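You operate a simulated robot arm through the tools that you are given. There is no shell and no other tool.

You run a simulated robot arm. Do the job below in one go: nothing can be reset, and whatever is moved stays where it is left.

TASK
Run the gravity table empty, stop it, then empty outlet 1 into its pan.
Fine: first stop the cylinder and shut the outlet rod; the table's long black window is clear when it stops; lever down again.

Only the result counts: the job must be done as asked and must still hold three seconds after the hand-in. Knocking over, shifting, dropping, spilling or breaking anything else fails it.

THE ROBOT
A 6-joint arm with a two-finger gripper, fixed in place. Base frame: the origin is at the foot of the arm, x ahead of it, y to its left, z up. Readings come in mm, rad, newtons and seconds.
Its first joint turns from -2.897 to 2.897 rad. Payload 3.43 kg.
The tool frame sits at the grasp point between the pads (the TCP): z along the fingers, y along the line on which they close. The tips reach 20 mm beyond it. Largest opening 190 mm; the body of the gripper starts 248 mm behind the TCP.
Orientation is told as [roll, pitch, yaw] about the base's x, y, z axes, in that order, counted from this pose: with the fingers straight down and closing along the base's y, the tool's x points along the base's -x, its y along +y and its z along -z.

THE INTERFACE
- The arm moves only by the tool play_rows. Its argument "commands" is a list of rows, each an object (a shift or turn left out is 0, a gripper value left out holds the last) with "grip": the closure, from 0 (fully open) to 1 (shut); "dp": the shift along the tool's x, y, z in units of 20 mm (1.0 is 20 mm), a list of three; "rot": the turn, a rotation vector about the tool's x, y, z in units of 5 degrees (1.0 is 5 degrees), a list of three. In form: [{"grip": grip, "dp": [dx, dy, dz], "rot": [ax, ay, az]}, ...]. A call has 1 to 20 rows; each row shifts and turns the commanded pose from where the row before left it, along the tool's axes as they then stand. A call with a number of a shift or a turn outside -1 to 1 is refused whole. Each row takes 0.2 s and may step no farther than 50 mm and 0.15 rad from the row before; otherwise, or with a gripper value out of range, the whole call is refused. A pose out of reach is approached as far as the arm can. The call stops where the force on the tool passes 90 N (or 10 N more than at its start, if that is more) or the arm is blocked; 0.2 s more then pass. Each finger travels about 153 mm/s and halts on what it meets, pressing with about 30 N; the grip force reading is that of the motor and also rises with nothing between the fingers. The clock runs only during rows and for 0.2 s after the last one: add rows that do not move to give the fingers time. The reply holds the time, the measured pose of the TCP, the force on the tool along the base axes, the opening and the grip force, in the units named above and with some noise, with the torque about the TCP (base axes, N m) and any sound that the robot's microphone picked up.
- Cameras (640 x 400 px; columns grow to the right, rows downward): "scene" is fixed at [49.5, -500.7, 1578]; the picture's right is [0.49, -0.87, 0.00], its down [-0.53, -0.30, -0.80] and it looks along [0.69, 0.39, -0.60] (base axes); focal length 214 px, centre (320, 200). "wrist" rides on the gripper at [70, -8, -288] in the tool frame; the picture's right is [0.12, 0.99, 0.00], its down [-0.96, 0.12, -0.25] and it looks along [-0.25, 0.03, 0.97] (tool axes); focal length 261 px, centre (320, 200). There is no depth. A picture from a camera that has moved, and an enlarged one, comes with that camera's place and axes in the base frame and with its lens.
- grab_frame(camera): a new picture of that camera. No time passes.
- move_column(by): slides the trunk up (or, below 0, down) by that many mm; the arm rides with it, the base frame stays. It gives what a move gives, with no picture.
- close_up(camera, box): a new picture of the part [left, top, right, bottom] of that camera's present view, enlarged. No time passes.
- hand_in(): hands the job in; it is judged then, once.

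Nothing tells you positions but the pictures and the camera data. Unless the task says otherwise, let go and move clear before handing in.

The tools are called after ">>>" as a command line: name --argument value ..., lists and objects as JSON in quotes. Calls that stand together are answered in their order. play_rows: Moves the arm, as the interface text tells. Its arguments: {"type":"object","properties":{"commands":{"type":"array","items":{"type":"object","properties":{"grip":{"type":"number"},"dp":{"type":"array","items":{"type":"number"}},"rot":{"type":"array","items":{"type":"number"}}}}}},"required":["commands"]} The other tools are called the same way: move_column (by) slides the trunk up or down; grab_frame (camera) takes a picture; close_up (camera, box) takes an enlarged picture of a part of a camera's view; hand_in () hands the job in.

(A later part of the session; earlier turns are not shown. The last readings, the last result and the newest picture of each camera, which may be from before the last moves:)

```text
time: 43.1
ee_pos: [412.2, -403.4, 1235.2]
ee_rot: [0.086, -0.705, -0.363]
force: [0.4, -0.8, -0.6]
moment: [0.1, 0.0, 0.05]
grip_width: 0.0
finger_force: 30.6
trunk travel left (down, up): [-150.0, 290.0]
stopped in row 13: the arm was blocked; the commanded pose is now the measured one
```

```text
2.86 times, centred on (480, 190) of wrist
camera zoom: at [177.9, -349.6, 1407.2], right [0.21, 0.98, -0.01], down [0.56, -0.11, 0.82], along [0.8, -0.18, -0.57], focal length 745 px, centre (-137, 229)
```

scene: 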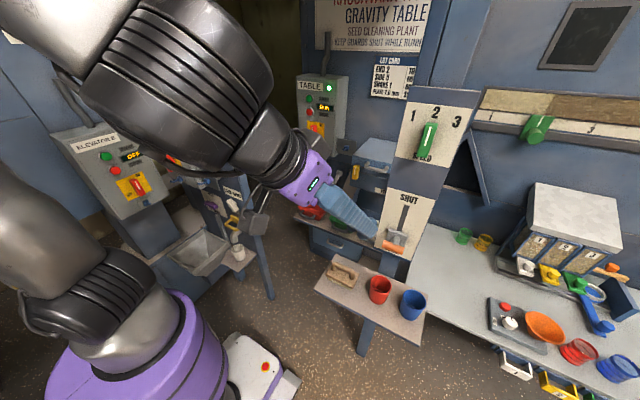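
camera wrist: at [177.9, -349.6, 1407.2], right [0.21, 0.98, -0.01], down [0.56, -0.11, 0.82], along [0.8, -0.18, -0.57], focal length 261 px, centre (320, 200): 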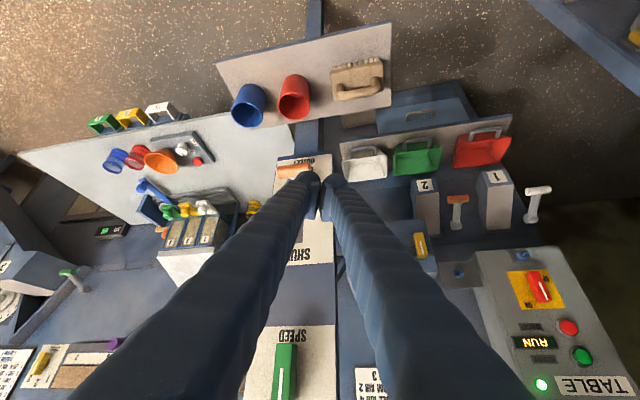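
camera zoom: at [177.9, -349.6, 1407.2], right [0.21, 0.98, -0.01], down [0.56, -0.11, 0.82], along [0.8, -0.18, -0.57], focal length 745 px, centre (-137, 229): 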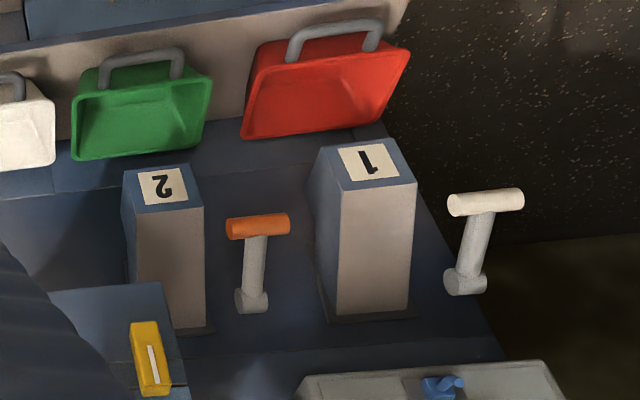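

The rod's T-bar runs along y at about (536, −482, 1071), ~65 mm long and ~43 mm off its slider; the slot rises about 110 mm to SHUT. I will grip the bar by its two ends with the tool leaning about 40°, so I lower the trunk, square the yaw, open the fingers to about 110 mm and move to a pre-grasp point.

>>> move_column --by -150

>>> play_rows --commands '[{"rot": [0.98, 0, 0]}, {"rot": [-0.67, 0, -0.79]}, {"rot": [-0.67, 0, -0.79]}, {"rot": [-0.67, 0, -0.79]}, {"grip": 0.42, "dp": [-0.91, -0.67, 0.15]}, {"dp": [-0.91, -0.67, 0.15]}, {"dp": [-0.91, -0.67, 0.15]}, {"dp": [-0.91, -0.67, 0.15]}, {"dp": [-0.91, -0.67, 0.15]}, {"dp": [0, 0, 0]}]'

>>> grab_frame --camera "wrist"

>>> close_up --camera "scene" --box '[300, 120, 460, 280]'

```text
time: 44.9
ee_pos: [411.6, -402.8, 1086.2]
ee_rot: [0.086, -0.706, -0.364]
force: [-0.7, 0.3, 0.4]
moment: [-0.02, 0.02, -0.01]
grip_width: 0.0
finger_force: 30.1
trunk travel left (down, up): [0.0, 440.0]
```

```text
time: 47.1
ee_pos: [485.4, -476.5, 1137.6]
ee_rot: [-0.008, -0.707, -0.087]
force: [0.4, -0.7, -1.2]
moment: [0.01, 0.0, 0.0]
grip_width: 110.1
finger_force: 0.0
trunk travel left (down, up): [0.0, 440.0]
```

```text
taken
camera wrist: at [245.8, -461.3, 1310.1], right [0.0, 1.0, -0.08], down [0.58, 0.07, 0.81], along [0.81, -0.05, -0.58], focal length 261 px, centre (320, 200)
```

wrist: 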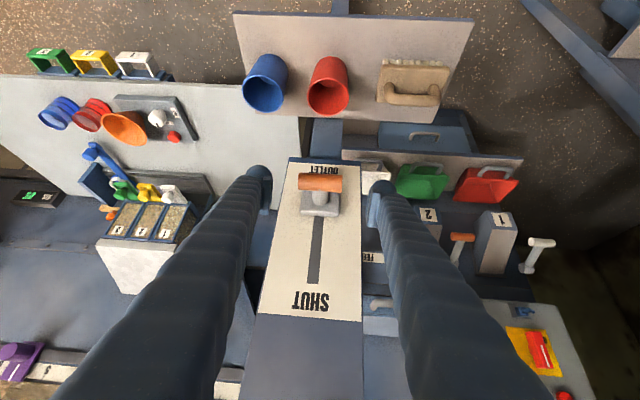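

```text
2.50 times, centred on (380, 200) of scene
camera zoom: at [49.5, -500.7, 1578.0], right [0.49, -0.87, 0.0], down [-0.53, -0.3, -0.8], along [0.69, 0.39, -0.6], focal length 536 px, centre (170, 200)
```

zoom: 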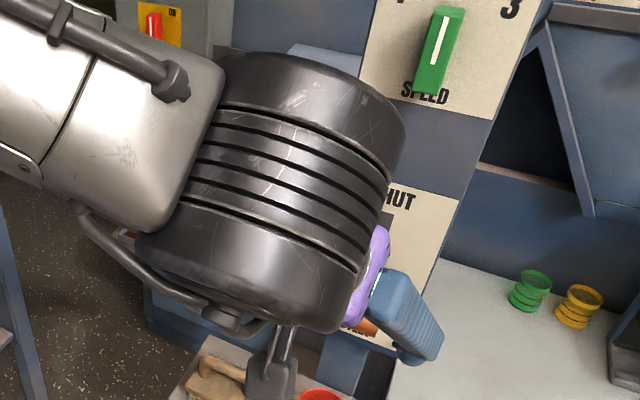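

The bar sits centred between the open fingers. I advance about 84 mm along the tool to straddle it.

>>> play_rows --commands '[{"dp": [0.05, -0.01, 0.84]}, {"dp": [0.05, -0.01, 0.84]}, {"dp": [0.05, -0.01, 0.84]}, {"dp": [0.05, -0.01, 0.84]}, {"dp": [0.05, -0.01, 0.84]}, {"dp": [0, 0, 0]}]'

>>> grab_frame --camera "wrist"

>>> close_up --camera "wrist" --box '[240, 140, 400, 240]'

```text
time: 48.5
ee_pos: [535.3, -484.1, 1069.1]
ee_rot: [-0.01, -0.708, -0.087]
force: [0.7, -0.3, -0.1]
moment: [0.03, -0.02, 0.02]
grip_width: 110.2
finger_force: 0.1
trunk travel left (down, up): [0.0, 440.0]
```

```text
taken
camera wrist: at [296.1, -468.4, 1241.7], right [0.0, 1.0, -0.08], down [0.58, 0.07, 0.81], along [0.81, -0.05, -0.58], focal length 261 px, centre (320, 200)
```

wrist: 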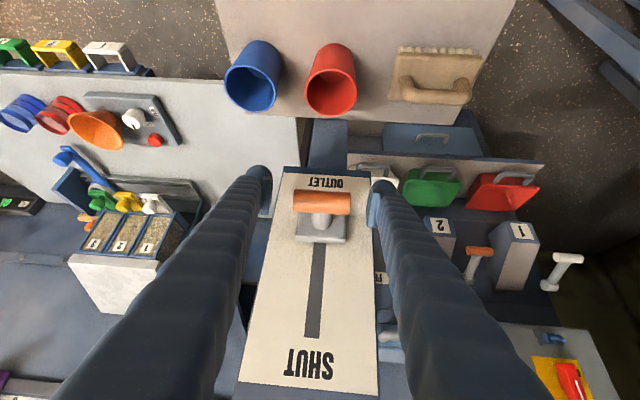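

```text
4.00 times, centred on (320, 190) of wrist
camera zoom: at [296.1, -468.4, 1241.7], right [0.0, 1.0, -0.08], down [0.58, 0.07, 0.81], along [0.81, -0.05, -0.58], focal length 1043 px, centre (320, 240)
```

zoom: 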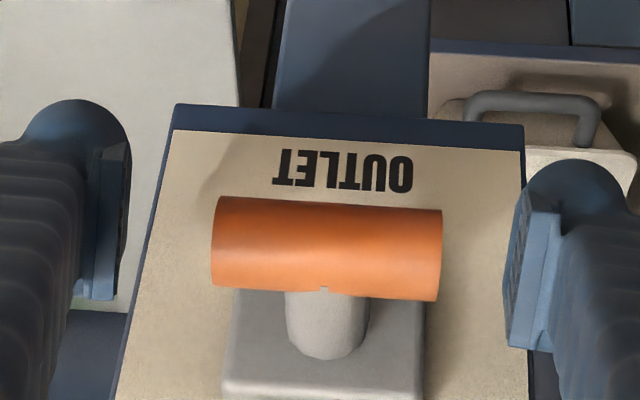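

The bar lies between the pads, about 5 mm above centre. I correct slightly and close on its ends.

>>> play_rows --commands '[{"dp": [-0.3, 0.1, 0]}, {"grip": 0.6}, {"grip": 0.7}, {"grip": 1}, {"grip": 1}, {"grip": 1}, {"grip": 1}]'

>>> close_up --camera "wrist" --box '[240, 140, 400, 240]'

```text
time: 50.1
ee_pos: [540.5, -481.1, 1073.2]
ee_rot: [-0.009, -0.706, -0.086]
force: [1.6, 0.4, 1.8]
moment: [0.05, 0.01, -0.37]
grip_width: 84.6
finger_force: 44.4
trunk travel left (down, up): [0.0, 440.0]
```

```text
4.00 times, centred on (320, 190) of wrist
camera zoom: at [300.5, -466.3, 1246.2], right [0.0, 1.0, -0.08], down [0.58, 0.07, 0.81], along [0.82, -0.05, -0.58], focal length 1043 px, centre (320, 240)
```

zoom: 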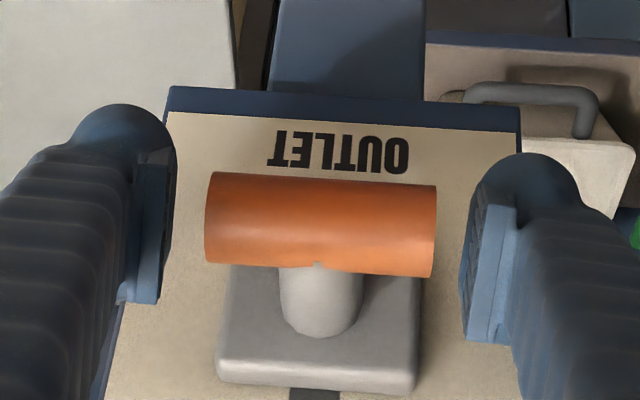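

The fingers stopped at 85 mm with grip force up, seemingly pressing on the bar ends' contact shape. I try a small lift of 12 mm and see whether the rod follows.

>>> play_rows --commands '[{"dp": [-0.195, 0, -0.228]}, {"dp": [-0.195, 0, -0.228]}, {"dp": [0, 0, 0]}]'

>>> close_up --camera "wrist" --box '[240, 140, 400, 240]'

```text
time: 50.9
ee_pos: [541.3, -480.5, 1084.9]
ee_rot: [-0.007, -0.707, -0.087]
force: [7.0, -4.4, -2.8]
moment: [0.17, 0.37, 0.0]
grip_width: 84.4
finger_force: 44.8
trunk travel left (down, up): [0.0, 440.0]
```

```text
4.00 times, centred on (320, 190) of wrist
camera zoom: at [300.5, -466.3, 1257.5], right [0.0, 1.0, -0.08], down [0.58, 0.07, 0.81], along [0.81, -0.05, -0.58], focal length 1043 px, centre (320, 240)
```

zoom: 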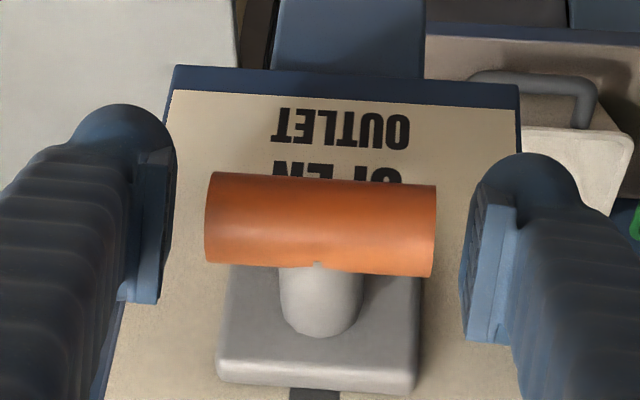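

The rod follows (OPEN label revealed). I continue up in 10 mm steps.

>>> play_rows --commands '[{"dp": [-0.325, 0, -0.38]}, {"dp": [-0.325, 0, -0.38]}, {"dp": [-0.325, 0, -0.38]}, {"dp": [-0.325, 0, -0.38]}, {"dp": [-0.325, 0, -0.38]}, {"dp": [-0.325, 0, -0.38]}]'

>>> grab_frame --camera "wrist"

```text
time: 52.3
ee_pos: [539.6, -480.6, 1144.5]
ee_rot: [-0.007, -0.706, -0.086]
force: [7.0, -9.7, -2.7]
moment: [-0.06, 0.23, 0.12]
grip_width: 84.2
finger_force: 44.8
trunk travel left (down, up): [0.0, 440.0]
```

```text
taken
camera wrist: at [300.4, -466.3, 1317.1], right [0.0, 1.0, -0.08], down [0.58, 0.07, 0.81], along [0.81, -0.05, -0.58], focal length 261 px, centre (320, 200)
```

wrist: 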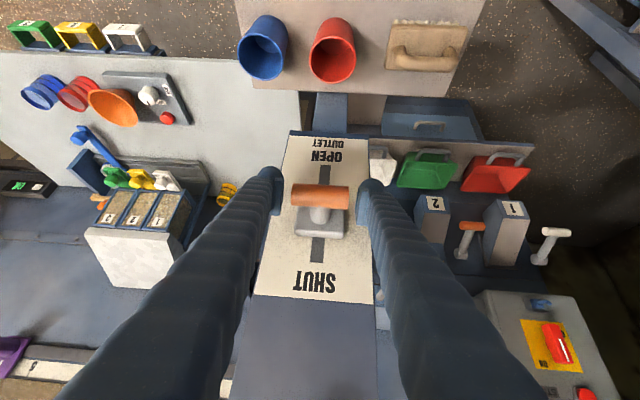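

About 40 mm of slot remain above the slider. I go on in 5 mm steps.

>>> play_rows --commands '[{"dp": [-0.163, 0, -0.19]}, {"dp": [-0.163, 0, -0.19]}, {"dp": [-0.163, 0, -0.19]}, {"dp": [-0.163, 0, -0.19]}, {"dp": [-0.163, 0, -0.19]}]'

>>> close_up --camera "wrist" --box '[240, 140, 400, 300]'

```text
time: 53.5
ee_pos: [539.9, -480.5, 1170.4]
ee_rot: [-0.008, -0.707, -0.087]
force: [4.7, -14.1, -2.7]
moment: [0.4, 0.37, 0.11]
grip_width: 84.2
finger_force: 44.6
trunk travel left (down, up): [0.0, 440.0]
```

```text
2.50 times, centred on (320, 220) of wrist
camera zoom: at [300.2, -466.1, 1342.6], right [0.0, 1.0, -0.08], down [0.58, 0.07, 0.81], along [0.81, -0.05, -0.58], focal length 652 px, centre (320, 150)
```

zoom: 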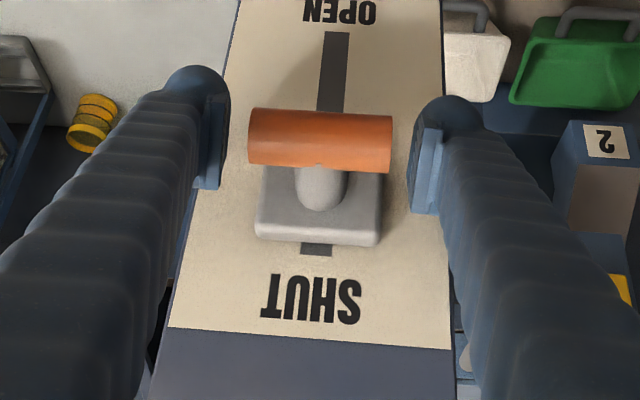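

Only about 9 mm of slot still shows. I continue gently until the end stop.

>>> play_rows --commands '[{"dp": [-0.13, 0, -0.152]}, {"dp": [-0.13, 0, -0.152]}, {"dp": [-0.13, 0, -0.152]}, {"dp": [0, 0, 0]}]'

>>> close_up --camera "wrist" --box '[240, 140, 400, 300]'

```text
time: 54.5
ee_pos: [538.9, -480.6, 1179.7]
ee_rot: [-0.005, -0.702, -0.088]
force: [-10.4, -14.7, -32.2]
moment: [0.23, -0.36, -0.12]
grip_width: 84.0
finger_force: 45.1
trunk travel left (down, up): [0.0, 440.0]
```

```text
2.50 times, centred on (320, 220) of wrist
camera zoom: at [300.1, -466.7, 1353.1], right [0.0, 1.0, -0.08], down [0.58, 0.07, 0.81], along [0.81, -0.05, -0.58], focal length 652 px, centre (320, 150)
```

zoom: 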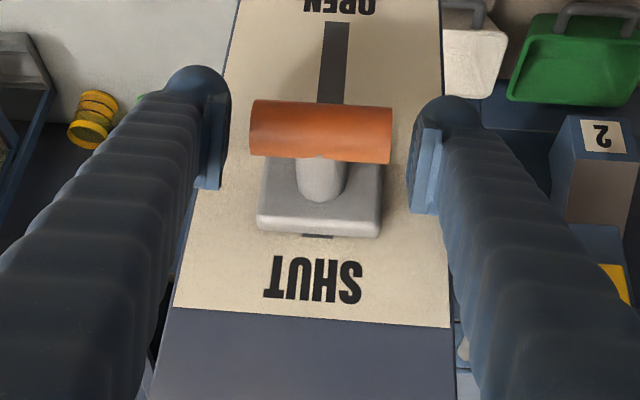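

The upward force has risen to 32 N, so the rod is at its end stop. One small nudge more for certainty, then I release and back off.

>>> play_rows --commands '[{"dp": [-0.1, 0, -0.115]}, {"dp": [0, 0, 0]}]'

>>> close_up --camera "wrist" --box '[240, 140, 400, 300]'

```text
time: 55.1
ee_pos: [540.5, -481.0, 1183.5]
ee_rot: [-0.005, -0.705, -0.087]
force: [-13.7, -9.7, -32.4]
moment: [0.09, -0.35, -0.22]
grip_width: 83.1
finger_force: 45.1
trunk travel left (down, up): [0.0, 440.0]
```

```text
2.50 times, centred on (320, 220) of wrist
camera zoom: at [300.3, -466.6, 1357.0], right [0.0, 1.0, -0.08], down [0.58, 0.07, 0.81], along [0.81, -0.05, -0.58], focal length 652 px, centre (320, 150)
```

zoom: 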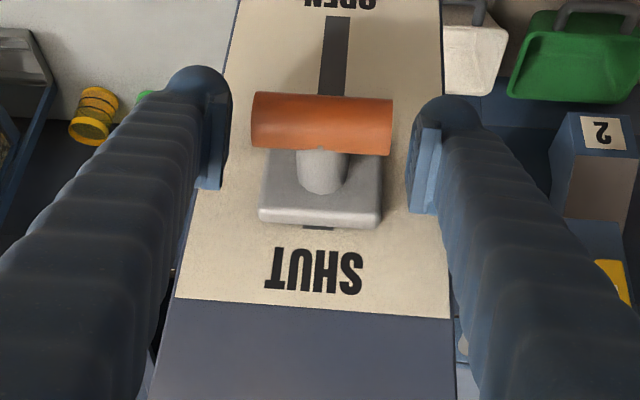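

The rod stays put while the fingers slip, so it is fully shut. I open and back straight out.

>>> play_rows --commands '[{"grip": 0.42}, {}, {"dp": [0, 0, -0.9]}, {"dp": [0, 0, -0.9]}, {"dp": [0, 0, -0.9]}, {"dp": [0, 0, -0.9]}, {"dp": [0, 0, -0.9]}]'

>>> grab_frame --camera "wrist"

>>> grab_frame --camera "scene"

```text
time: 56.7
ee_pos: [483.3, -474.4, 1254.9]
ee_rot: [-0.006, -0.707, -0.084]
force: [0.7, 0.0, 0.7]
moment: [0.02, 0.0, 0.0]
grip_width: 110.0
finger_force: 0.1
trunk travel left (down, up): [0.0, 440.0]
```

```text
taken
camera wrist: at [242.9, -458.8, 1426.9], right [0.0, 1.0, -0.08], down [0.58, 0.07, 0.81], along [0.82, -0.05, -0.58], focal length 261 px, centre (320, 200)
```

wrist: 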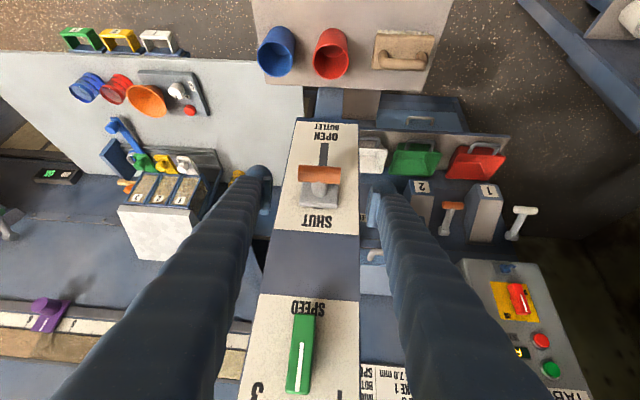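

```text
taken
```

scene: 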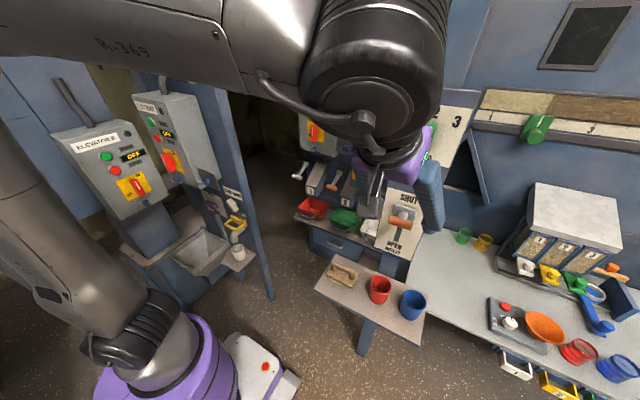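

The rod stands at SHUT. Now I look at the table's long window strip and the rod from the fixed camera.

>>> close_up --camera "scene" --box '[465, 75, 640, 185]'

>>> close_up --camera "scene" --box '[360, 180, 440, 260]'

>>> close_up --camera "scene" --box '[520, 0, 640, 80]'

>>> close_up --camera "wrist" --box '[0, 260, 260, 400]'

```text
3.64 times, centred on (552, 130) of scene
camera zoom: at [49.5, -500.7, 1578.0], right [0.49, -0.87, 0.0], down [-0.53, -0.3, -0.8], along [0.69, 0.39, -0.6], focal length 780 px, centre (-526, 454)
```

zoom: 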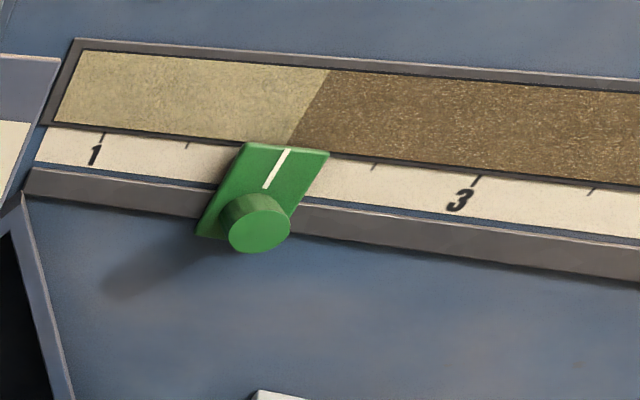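

```text
5.00 times, centred on (400, 220) of scene
camera zoom: at [49.5, -500.7, 1578.0], right [0.49, -0.87, 0.0], down [-0.53, -0.3, -0.8], along [0.69, 0.39, -0.6], focal length 1072 px, centre (-80, 100)
```

zoom: 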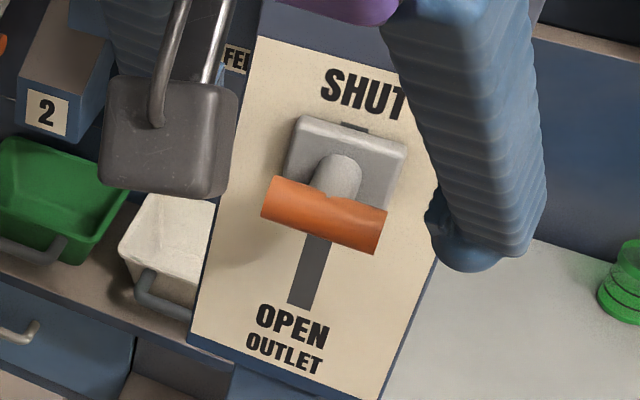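

```text
5.00 times, centred on (580, 40) of scene
camera zoom: at [49.5, -500.7, 1578.0], right [0.49, -0.87, 0.0], down [-0.53, -0.3, -0.8], along [0.69, 0.39, -0.6], focal length 1072 px, centre (-980, 1000)
```

zoom: 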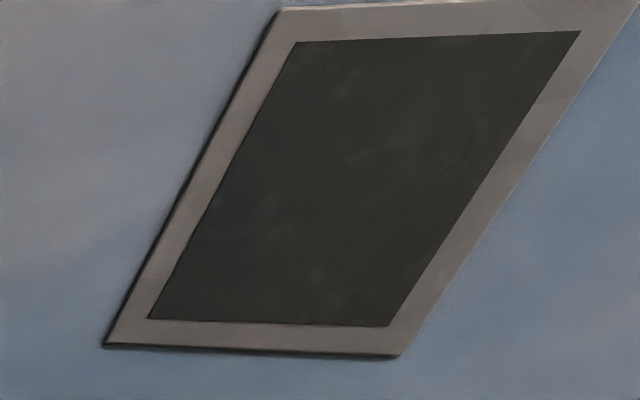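

```text
2.46 times, centred on (130, 330) of wrist
camera zoom: at [242.9, -458.8, 1426.9], right [0.0, 1.0, -0.08], down [0.58, 0.07, 0.81], along [0.82, -0.05, -0.58], focal length 642 px, centre (788, -120)
```

zoom: 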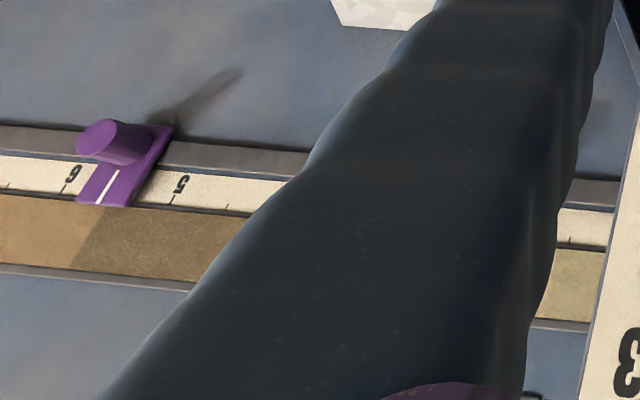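

The rod is shut and the window strip still shows seed; the table must run on for a while. Meanwhile I move over in front of the table panel, raising the trunk for reach.

>>> play_rows --commands '[{"grip": 1, "dp": [0.064, 0.99, -0.055]}, {"dp": [0.064, 0.99, -0.055]}, {"dp": [0.064, 0.99, -0.055]}, {"dp": [0.064, 0.99, -0.055]}, {"dp": [0.064, 0.99, -0.055]}, {"dp": [0.064, 0.99, -0.055]}, {"dp": [0.064, 0.99, -0.055]}, {"dp": [0.064, 0.99, -0.055]}, {"dp": [0.064, 0.99, -0.055]}, {"dp": [0.064, 0.99, -0.055]}, {"dp": [-0.5, 0.8, 0.4]}, {"dp": [-0.5, 0.8, 0.4]}, {"dp": [-0.5, 0.8, 0.4]}, {"dp": [-0.5, 0.8, 0.4]}]'

>>> move_column --by 200

>>> grab_frame --camera "wrist"

>>> grab_frame --camera "scene"

```text
time: 58.8
ee_pos: [499.5, -316.5, 1175.0]
ee_rot: [0.137, -0.604, -0.176]
force: [-0.2, -0.8, 0.2]
moment: [0.02, 0.01, 0.02]
grip_width: 0.1
finger_force: 30.4
trunk travel left (down, up): [0.0, 440.0]
stopped in row 10: the arm was blocked; the commanded pose is now the measured one
```

```text
time: 60.9
ee_pos: [499.1, -316.0, 1374.5]
ee_rot: [0.137, -0.603, -0.173]
force: [0.3, 0.3, -0.9]
moment: [-0.01, 0.0, 0.02]
grip_width: 0.2
finger_force: 30.1
trunk travel left (down, up): [-200.0, 240.0]
```

```text
taken
camera wrist: at [275.3, -324.8, 1568.4], right [0.0, 1.0, 0.04], down [0.65, -0.03, 0.76], along [0.76, 0.03, -0.65], focal length 261 px, centre (320, 200)
```

wrist: 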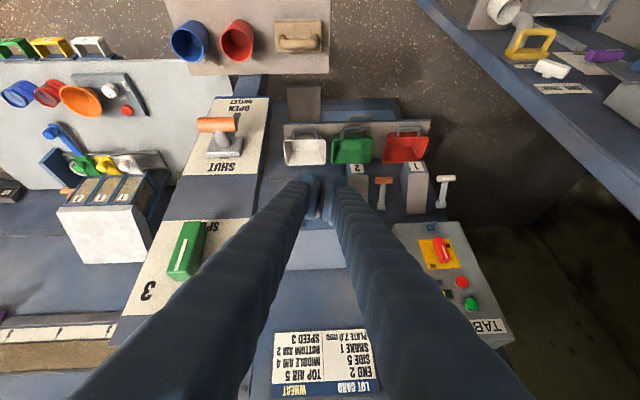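

```text
taken
```

scene: 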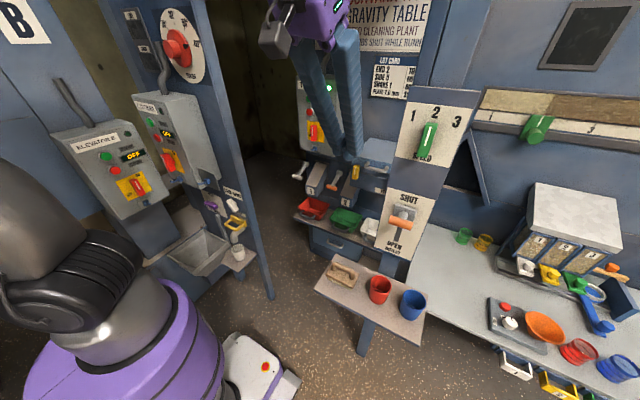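

I go forward into the bay between the two wall plates and straighten the orientation.

>>> play_rows --commands '[{"dp": [-0.74, 0.59, 0.595]}, {"dp": [-0.74, 0.59, 0.595]}, {"dp": [-0.74, 0.59, 0.595]}, {"dp": [-0.74, 0.59, 0.595]}, {"dp": [-0.74, 0.59, 0.595]}, {"dp": [-0.74, 0.59, 0.595]}, {"dp": [-0.74, 0.59, 0.595]}, {"dp": [-0.74, 0.59, 0.595]}, {"rot": [0.79, 0, 0]}, {"rot": [0.79, 0, 0]}, {"rot": [-0.56, 0, -0.82]}, {"rot": [-0.56, 0, -0.82]}, {"rot": [-0.56, 0, -0.82]}]'

>>> close_up --camera "scene" --box '[465, 75, 640, 185]'

```text
time: 63.7
ee_pos: [658.5, -235.2, 1376.2]
ee_rot: [-0.007, -0.603, 0.089]
force: [0.0, 0.1, 0.2]
moment: [-0.01, 0.0, -0.03]
grip_width: 0.1
finger_force: 29.9
trunk travel left (down, up): [-200.0, 240.0]
```

```text
3.64 times, centred on (552, 130) of scene
camera zoom: at [49.5, -500.7, 1578.0], right [0.49, -0.87, 0.0], down [-0.53, -0.3, -0.8], along [0.69, 0.39, -0.6], focal length 780 px, centre (-526, 454)
```

zoom: 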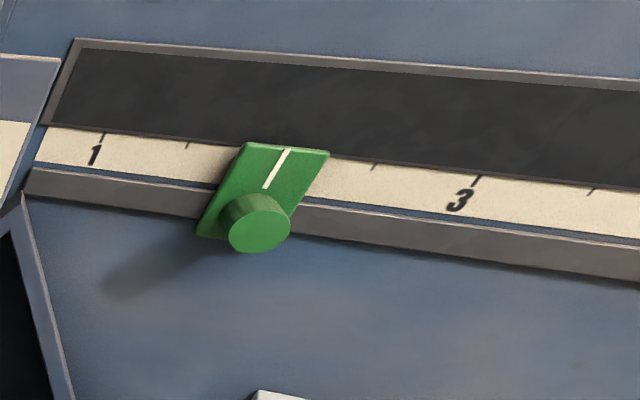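

The long window has gone black — the table is running clear. I move in front of the table's panel.

>>> play_rows --commands '[{"dp": [-0.4, 0.96, 0.276]}, {"dp": [-0.4, 0.96, 0.276]}, {"dp": [-0.4, 0.96, 0.276]}, {"dp": [-0.4, 0.96, 0.276]}, {"dp": [-0.4, 0.96, 0.276]}, {"dp": [-0.4, 0.96, 0.276]}, {"dp": [-0.4, 0.96, 0.276]}, {"dp": [-0.4, 0.96, 0.276]}, {"dp": [-0.4, 0.96, 0.276]}, {"dp": [-0.4, 0.96, 0.276]}, {"dp": [-0.4, 0.96, 0.276]}, {"dp": [-0.4, 0.96, 0.276]}, {"dp": [-0.4, 0.96, 0.276]}, {"dp": [-0.4, 0.96, 0.276]}, {"dp": [-0.4, 0.96, 0.276]}]'

>>> grab_frame --camera "wrist"

>>> grab_frame --camera "scene"

```text
time: 66.9
ee_pos: [779.9, 63.3, 1376.2]
ee_rot: [-0.006, -0.605, 0.087]
force: [-0.3, 0.6, -0.1]
moment: [-0.01, -0.03, -0.01]
grip_width: 0.0
finger_force: 29.8
trunk travel left (down, up): [-200.0, 240.0]
```

```text
taken
camera wrist: at [559.8, 37.4, 1571.4], right [-0.18, 0.98, -0.07], down [0.64, 0.17, 0.75], along [0.75, 0.09, -0.66], focal length 261 px, centre (320, 200)
```

wrist: 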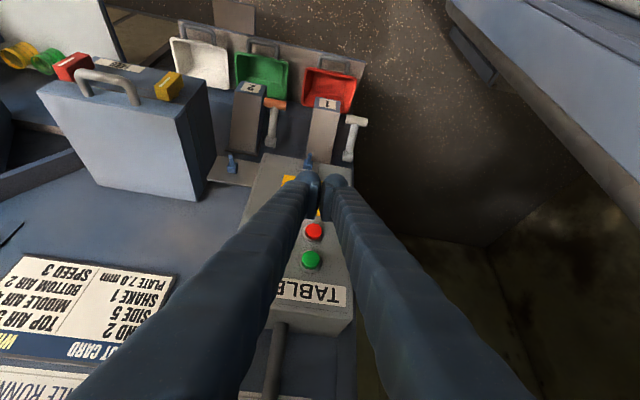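

```text
taken
```

scene: 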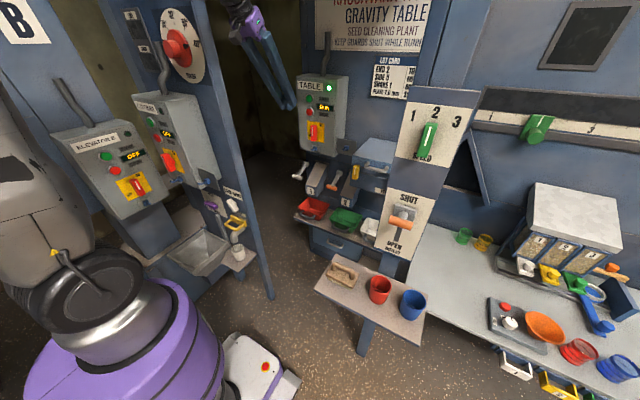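

The table STOP is confirmed at about (977, 81, 1285). I raise the trunk 100 mm for reach, descend in front of the panel and close in to about 30 mm.

>>> move_column --by 100

>>> play_rows --commands '[{"dp": [0.27, 0.053, 0.932]}, {"dp": [0.27, 0.053, 0.932]}, {"dp": [0.27, 0.053, 0.932]}, {"dp": [0.27, 0.053, 0.932]}, {"dp": [0.27, 0.053, 0.932]}, {"dp": [0.27, 0.053, 0.932]}, {"dp": [0.27, 0.053, 0.932]}, {"dp": [0.27, 0.053, 0.932]}, {"dp": [0.27, 0.053, 0.932]}, {"dp": [0.27, 0.053, 0.932]}, {"dp": [-0.77, -0.083, 0.53]}, {"dp": [-0.77, -0.083, 0.53]}, {"dp": [-0.77, -0.083, 0.53]}, {"dp": [-0.77, -0.083, 0.53]}, {"dp": [0, 0, 0]}]'

>>> grab_frame --camera "wrist"

>>> close_up --camera "scene" --box '[270, 60, 370, 160]'

>>> close_up --camera "scene" --box '[440, 60, 640, 180]'

```text
time: 68.3
ee_pos: [780.2, 63.5, 1475.1]
ee_rot: [-0.008, -0.603, 0.087]
force: [0.7, 0.3, 0.0]
moment: [0.01, 0.02, 0.0]
grip_width: 0.0
finger_force: 30.1
trunk travel left (down, up): [-300.0, 140.0]
```

```text
time: 71.5
ee_pos: [913.1, 78.9, 1290.2]
ee_rot: [-0.008, -0.603, 0.088]
force: [-0.6, 0.1, 0.1]
moment: [0.02, -0.01, 0.01]
grip_width: 0.1
finger_force: 29.8
trunk travel left (down, up): [-300.0, 140.0]
```

```text
taken
camera wrist: at [693.7, 52.5, 1486.5], right [-0.18, 0.98, -0.07], down [0.64, 0.17, 0.75], along [0.75, 0.09, -0.66], focal length 261 px, centre (320, 200)
```

wrist: 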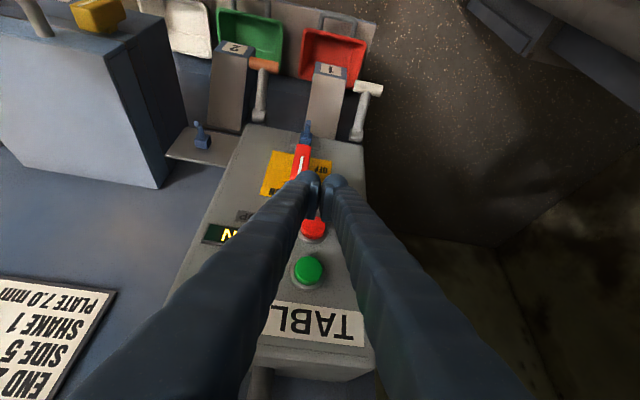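

```text
4.00 times, centred on (320, 110) of scene
camera zoom: at [49.5, -500.7, 1578.0], right [0.49, -0.87, 0.0], down [-0.53, -0.3, -0.8], along [0.69, 0.39, -0.6], focal length 858 px, centre (320, 560)
```

zoom: 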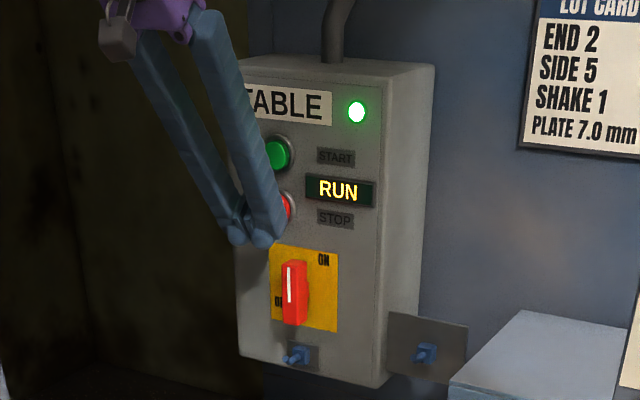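

```text
3.20 times, centred on (540, 120) of scene
camera zoom: at [49.5, -500.7, 1578.0], right [0.49, -0.87, 0.0], down [-0.53, -0.3, -0.8], along [0.69, 0.39, -0.6], focal length 686 px, centre (-384, 456)
```

zoom: 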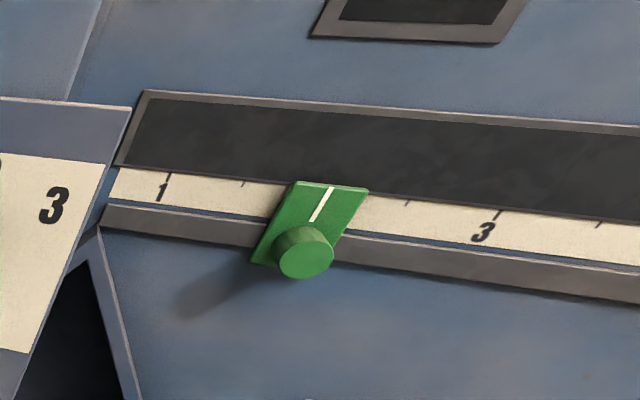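

The visible window is black with the table still in RUN. I let it run four more seconds to be sure it is clear to the far end, then press STOP.

>>> play_rows --commands '[{}, {}, {}, {}, {}, {}, {}, {}, {}, {}, {}, {}, {}, {}, {}, {}, {}, {}, {}, {}]'

>>> play_rows --commands '[{"dp": [-0.77, -0.083, 0.53]}, {"dp": [-0.37, -0.04, 0.254]}, {"dp": [-0.164, -0.018, 0.113]}, {"dp": [-0.164, -0.018, 0.113]}]'

>>> close_up --camera "scene" --box '[270, 60, 370, 160]'

>>> close_up --camera "scene" --box '[440, 60, 640, 180]'

```text
time: 75.7
ee_pos: [914.6, 78.7, 1288.6]
ee_rot: [-0.007, -0.604, 0.089]
force: [-0.2, 0.6, 0.1]
moment: [-0.02, 0.0, 0.0]
grip_width: 0.1
finger_force: 30.2
trunk travel left (down, up): [-300.0, 140.0]
```

```text
time: 76.7
ee_pos: [946.9, 78.6, 1290.6]
ee_rot: [-0.005, -0.602, 0.089]
force: [-23.5, 0.9, 0.2]
moment: [-0.02, -0.01, -0.24]
grip_width: 0.0
finger_force: 30.4
trunk travel left (down, up): [-300.0, 140.0]
heard: click
```

```text
4.00 times, centred on (320, 110) of scene
camera zoom: at [49.5, -500.7, 1578.0], right [0.49, -0.87, 0.0], down [-0.53, -0.3, -0.8], along [0.69, 0.39, -0.6], focal length 858 px, centre (320, 560)
```

zoom: 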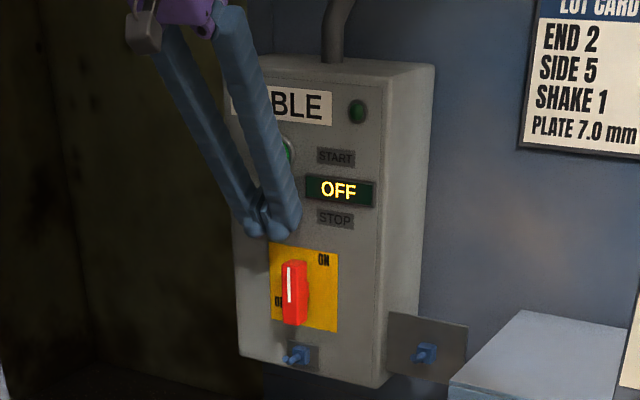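

```text
3.20 times, centred on (540, 120) of scene
camera zoom: at [49.5, -500.7, 1578.0], right [0.49, -0.87, 0.0], down [-0.53, -0.3, -0.8], along [0.69, 0.39, -0.6], focal length 686 px, centre (-384, 456)
```

zoom: 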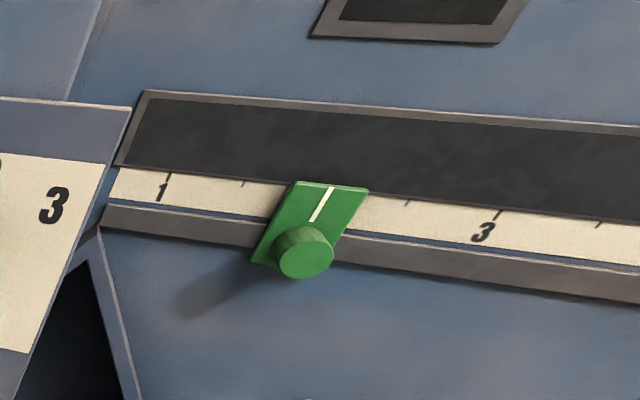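

The table is OFF and its window clear. Now outlet 1: its white lever (bar at about (963, 172, 890), hub about (1047, 169, 953)) rests about 37° down. I back away, lower the trunk, and look at it.

>>> play_rows --commands '[{"dp": [0.77, 0.083, -0.53]}, {"dp": [0.77, 0.083, -0.53]}, {"dp": [0.77, 0.083, -0.53]}, {"dp": [0.77, 0.083, -0.53]}, {"dp": [0.77, 0.083, -0.53]}, {"dp": [0.77, 0.083, -0.53]}, {"dp": [0.77, 0.083, -0.53]}]'

>>> move_column --by -200

>>> grab_frame --camera "wrist"

>>> grab_frame --camera "scene"

```text
time: 78.3
ee_pos: [819.0, 78.4, 1290.9]
ee_rot: [-0.007, -0.607, 0.087]
force: [-0.3, -1.0, 0.0]
moment: [0.01, -0.03, 0.04]
grip_width: 0.0
finger_force: 29.8
trunk travel left (down, up): [-300.0, 140.0]
```

```text
time: 80.4
ee_pos: [819.9, 79.2, 1089.5]
ee_rot: [-0.007, -0.605, 0.089]
force: [0.6, -1.1, 0.0]
moment: [0.0, -0.02, -0.01]
grip_width: 0.0
finger_force: 30.2
trunk travel left (down, up): [-100.0, 340.0]
```

```text
taken
camera wrist: at [599.7, 53.6, 1286.3], right [-0.18, 0.98, -0.07], down [0.64, 0.17, 0.75], along [0.75, 0.09, -0.66], focal length 261 px, centre (320, 200)
```

wrist: 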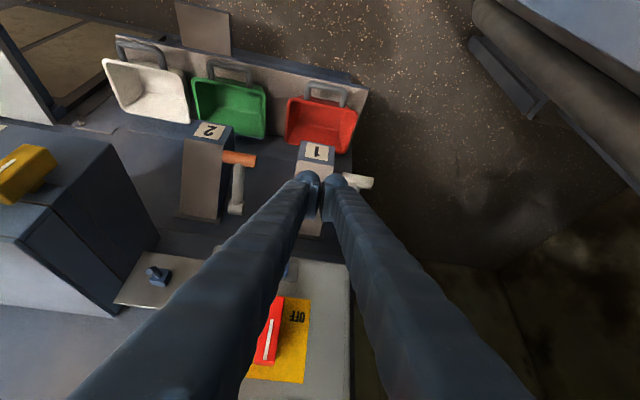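

```text
taken
```

scene: 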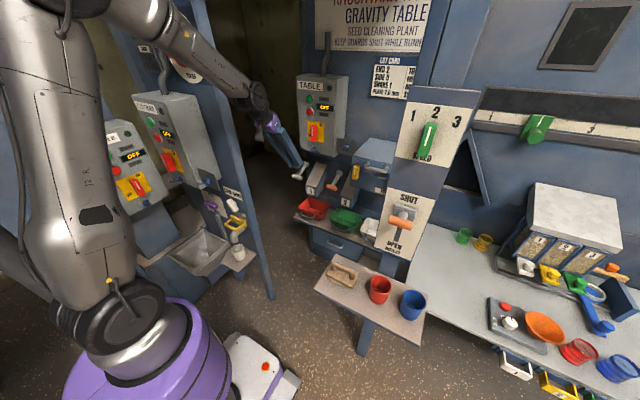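

The way is free. I raise the trunk again so the arm can reach downward with the tool nearly level, turn the heading to about 20°, and descend in front of the outlets.

>>> move_column --by 200

>>> play_rows --commands '[{"rot": [-0.57, 0, -0.82]}, {"rot": [-0.57, 0, -0.82]}, {"rot": [-0.57, 0, -0.82]}, {"dp": [0.569, 0, 0.822]}, {"dp": [0.569, 0, 0.822]}, {"dp": [0.569, 0, 0.822]}, {"dp": [0.569, 0, 0.822]}, {"dp": [0.569, 0, 0.822]}, {"dp": [0.569, 0, 0.822]}, {"dp": [0.569, 0, 0.822]}, {"dp": [0.569, 0, 0.822]}, {"dp": [0.569, 0, 0.822]}, {"dp": [0.569, 0, 0.822]}, {"dp": [0.569, 0, 0.822]}, {"dp": [0.569, 0, 0.822]}, {"dp": [0.569, 0, 0.822]}, {"dp": [0.569, 0, 0.822]}, {"dp": [0.569, 0, 0.822]}, {"dp": [0.569, 0, 0.822]}]'

>>> grab_frame --camera "wrist"

>>> grab_frame --camera "scene"

```text
time: 82.6
ee_pos: [819.4, 79.5, 1289.4]
ee_rot: [-0.008, -0.604, 0.09]
force: [0.6, -1.1, 1.2]
moment: [0.01, -0.01, 0.01]
grip_width: 0.1
finger_force: 30.0
trunk travel left (down, up): [-300.0, 140.0]
```

```text
time: 86.6
ee_pos: [821.6, 78.1, 968.1]
ee_rot: [-0.007, -0.602, 0.348]
force: [1.0, -0.9, -0.2]
moment: [-0.02, 0.04, 0.04]
grip_width: 0.0
finger_force: 30.4
trunk travel left (down, up): [-300.0, 140.0]
```

```text
taken
camera wrist: at [615.8, -4.2, 1165.4], right [-0.43, 0.9, -0.07], down [0.57, 0.33, 0.75], along [0.7, 0.28, -0.66], focal length 261 px, centre (320, 200)
```

wrist: 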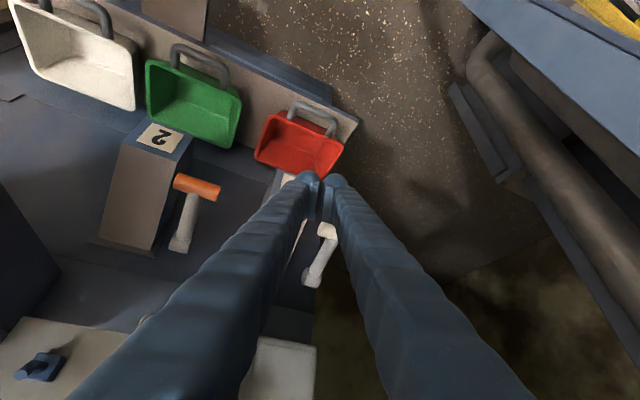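

```text
taken
```

scene: 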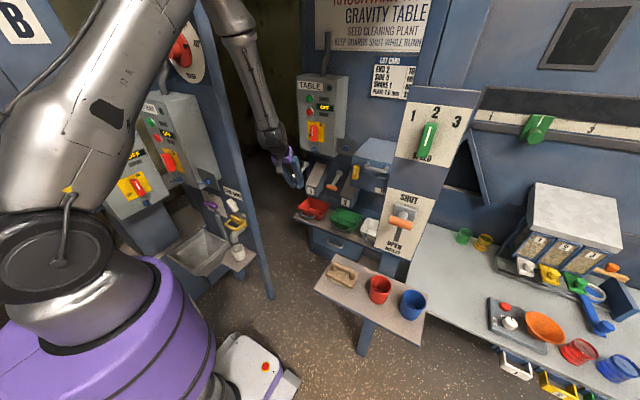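

Force is nil. I move slightly forward/down and pitch the tool to nearly level.

>>> play_rows --commands '[{"dp": [-0.435, 0.21, 0.91]}, {"dp": [-0.435, 0.21, 0.91]}, {"dp": [-0.435, 0.21, 0.91]}, {"dp": [-0.435, 0.21, 0.91]}, {"rot": [0, -0.95, 0]}, {"rot": [0, -0.95, 0]}, {"rot": [0, -0.95, 0]}, {"rot": [0, -0.95, 0]}, {"rot": [0, -0.95, 0]}, {"rot": [0, -0.95, 0]}, {"rot": [0, -0.95, 0]}, {"rot": [0, -0.95, 0]}, {"rot": [0, -0.95, 0]}]'

>>> grab_frame --camera "wrist"

>>> grab_frame --camera "scene"

>>> close_up --camera "scene" --box '[250, 140, 370, 240]'

```text
time: 89.4
ee_pos: [1016.2, 88.1, 1001.1]
ee_rot: [0.326, -1.303, 0.056]
force: [0.8, 0.3, -0.8]
moment: [0.02, 0.02, 0.07]
grip_width: 0.1
finger_force: 30.0
out of reach, approached as far as the arm can: row 6, 7, 8, 9, 10, 11, 12, 13
trunk travel left (down, up): [-300.0, 140.0]
```

```text
taken
camera wrist: at [744.0, -26.5, 1003.6], right [-0.39, 0.92, -0.03], down [-0.01, 0.03, 1.0], along [0.92, 0.39, 0.0], focal length 261 px, centre (320, 200)
```

wrist: 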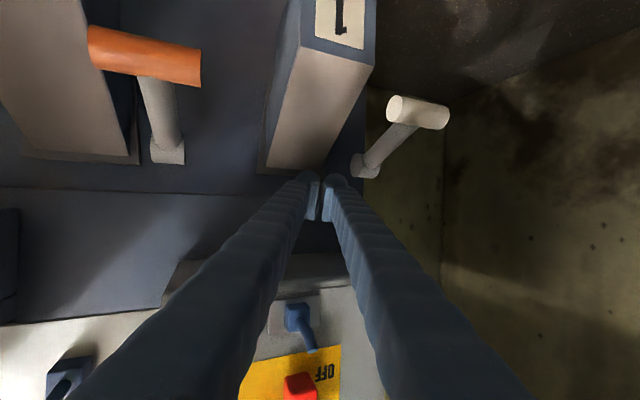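

```text
taken
```

scene: 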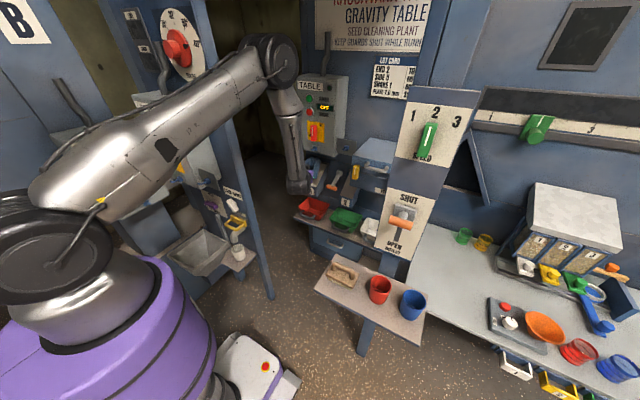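

```text
4.00 times, centred on (310, 190) of scene
camera zoom: at [49.5, -500.7, 1578.0], right [0.49, -0.87, 0.0], down [-0.53, -0.3, -0.8], along [0.69, 0.39, -0.6], focal length 858 px, centre (360, 240)
```

zoom: 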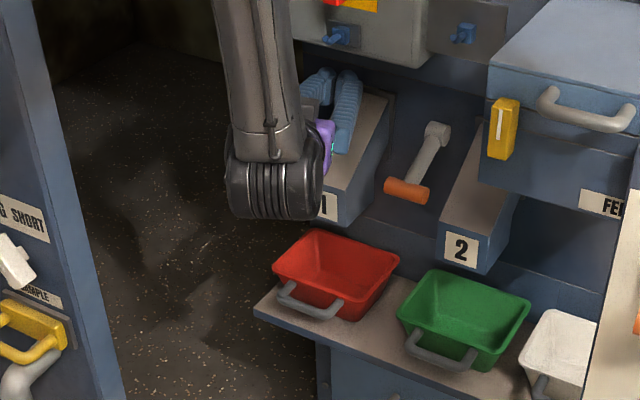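

The nearly level pose was out of reach and the arm swung the tip toward the wall above chute 1 (no contact force). I undo the pitch rotation to bring it back along the same way.

>>> play_rows --commands '[{"rot": [0, 0.95, 0]}, {"rot": [0, 0.95, 0]}, {"rot": [0, 0.95, 0]}]'

```text
time: 90.2
ee_pos: [1020.1, 86.1, 1004.2]
ee_rot: [0.085, -1.077, 0.281]
force: [0.4, 0.4, -1.0]
moment: [0.01, -0.03, -0.01]
grip_width: 0.1
finger_force: 30.5
out of reach, approached as far as the arm can: row 1
trunk travel left (down, up): [-300.0, 140.0]
```

The pose is again reachable. I back straight out along the tool axis, away from the wall.

>>> play_rows --commands '[{"dp": [0.01, 0.24, -0.87]}, {"dp": [0.01, 0.24, -0.87]}, {"dp": [0.01, 0.24, -0.87]}, {"dp": [0.01, 0.24, -0.87]}, {"dp": [0.01, 0.24, -0.87]}, {"dp": [0.01, 0.24, -0.87]}]'

>>> grab_frame --camera "wrist"

>>> grab_frame --camera "scene"

```text
time: 91.6
ee_pos: [925.0, 77.2, 1056.5]
ee_rot: [0.095, -1.077, 0.275]
force: [0.4, 0.6, 0.7]
moment: [-0.01, 0.01, 0.02]
grip_width: 0.1
finger_force: 30.4
trunk travel left (down, up): [-300.0, 140.0]
```

```text
taken
camera wrist: at [661.3, -33.2, 1128.4], right [-0.4, 0.91, -0.06], down [0.2, 0.15, 0.97], along [0.89, 0.38, -0.24], focal length 261 px, centre (320, 200)
```

wrist: 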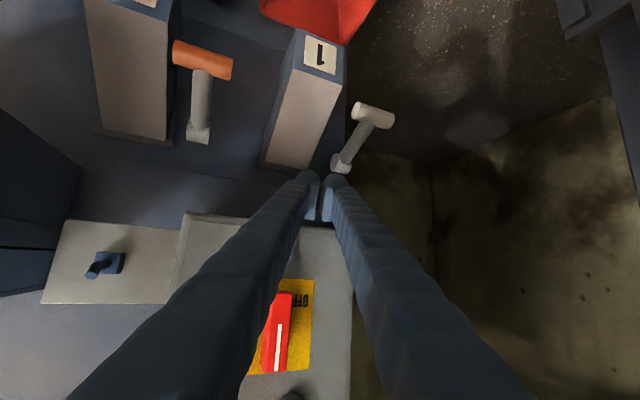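

```text
taken
```

scene: 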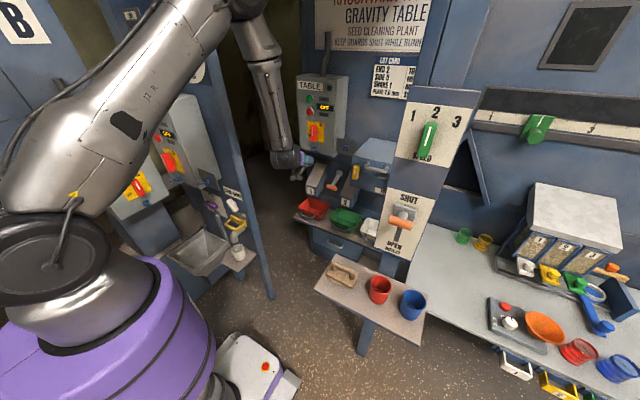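

Now I see the lever well: bar centre about (951, 169, 903), running along y, hub about (1051, 169, 953), so it hangs about 27° down. I square the tool (heading +x, leaning about 46°) and move to a pre-grasp point with fingers open to 110 mm.

>>> play_rows --commands '[{"rot": [0.545, 0, 0]}, {"rot": [0.545, 0, 0]}, {"rot": [0, 0.8, 0]}, {"rot": [0, 0.8, 0]}, {"rot": [0, 0.8, 0]}, {"rot": [0, 0.8, 0]}, {"rot": [0.57, 0, 0.55]}, {"rot": [0.57, 0, 0.55]}, {"rot": [0.57, 0, 0.55]}, {"rot": [0.57, 0, 0.55]}, {}]'

```text
time: 94.0
ee_pos: [936.7, 71.0, 1063.8]
ee_rot: [0.064, -0.777, 0.079]
force: [0.7, 0.2, 0.7]
moment: [-0.01, 0.0, 0.04]
grip_width: 0.0
finger_force: 29.4
out of reach, approached as far as the arm can: row 1, 2, 9, 10
trunk travel left (down, up): [-300.0, 140.0]
```

The arm is at its inner fold limit here; going lower increases room. I descend 80 mm, shift left, and fix the residual orientation.

>>> play_rows --commands '[{"dp": [0.7, -0.046, 0.713]}, {"dp": [0.7, -0.046, 0.713]}, {"dp": [0.7, -0.046, 0.713]}, {"dp": [0.66, 0.95, 0.77]}, {"dp": [0.1, 1, -0.1]}, {"dp": [0.1, 1, -0.1]}, {"rot": [0.7, 0, 0]}, {"rot": [0.65, 0, 0.65]}, {}]'

>>> grab_frame --camera "wrist"

>>> grab_frame --camera "scene"

```text
time: 96.0
ee_pos: [944.4, 86.2, 1002.7]
ee_rot: [0.111, -0.758, 0.042]
force: [1.0, -0.3, -0.4]
moment: [0.03, -0.01, 0.02]
grip_width: 0.1
finger_force: 30.2
out of reach, approached as far as the arm can: row 3, 4, 5, 6, 7, 8
trunk travel left (down, up): [-300.0, 140.0]
```

```text
taken
camera wrist: at [699.5, 34.9, 1161.0], right [-0.2, 0.98, 0.0], down [0.52, 0.11, 0.85], along [0.83, 0.17, -0.53], focal length 261 px, centre (320, 200)
```

wrist: 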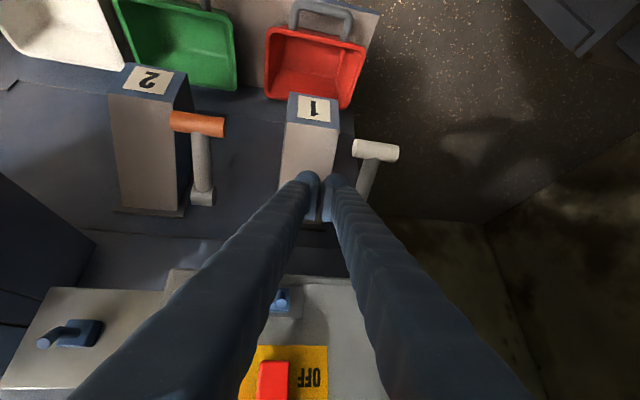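

```text
taken
```

scene: 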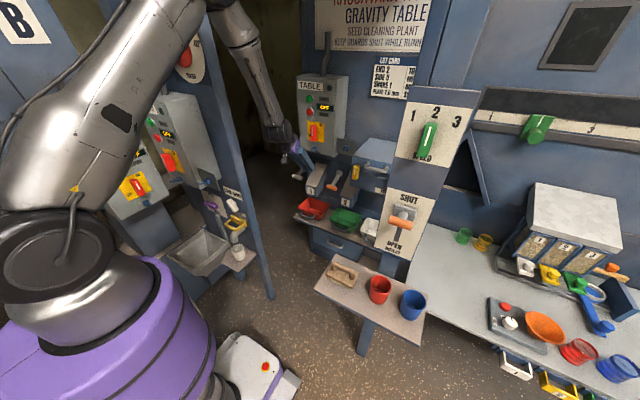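

Sideways (+y) motion with a straight heading seems refused by some joint limit. I look closely at the wrist to understand its state.

>>> close_up --camera "scene" --box '[180, 0, 360, 220]'

>>> close_up --camera "scene" --box '[250, 110, 350, 210]'

```text
1.82 times, centred on (270, 110) of scene
camera zoom: at [49.5, -500.7, 1578.0], right [0.49, -0.87, 0.0], down [-0.53, -0.3, -0.8], along [0.69, 0.39, -0.6], focal length 390 px, centre (411, 364)
```

zoom: 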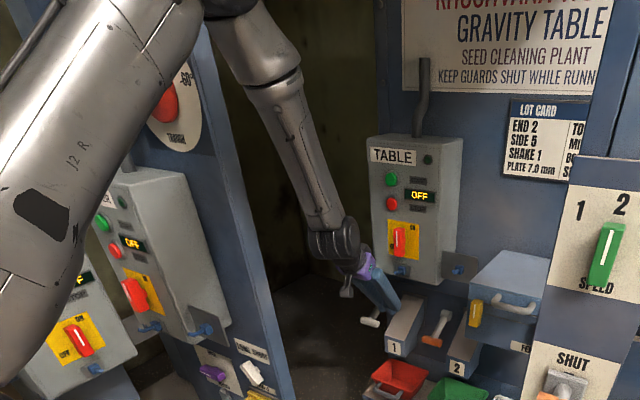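

```text
4.00 times, centred on (300, 160) of scene
camera zoom: at [49.5, -500.7, 1578.0], right [0.49, -0.87, 0.0], down [-0.53, -0.3, -0.8], along [0.69, 0.39, -0.6], focal length 858 px, centre (400, 360)
```

zoom: 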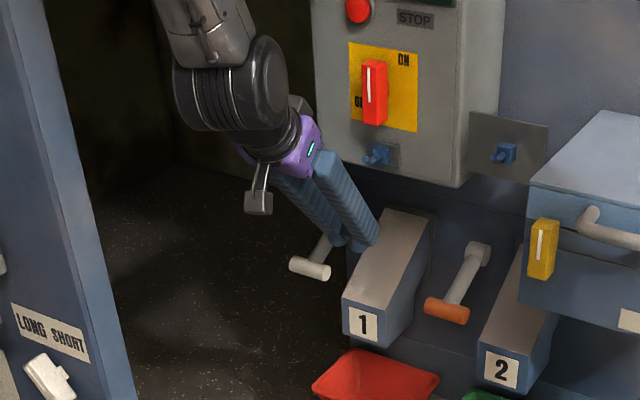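

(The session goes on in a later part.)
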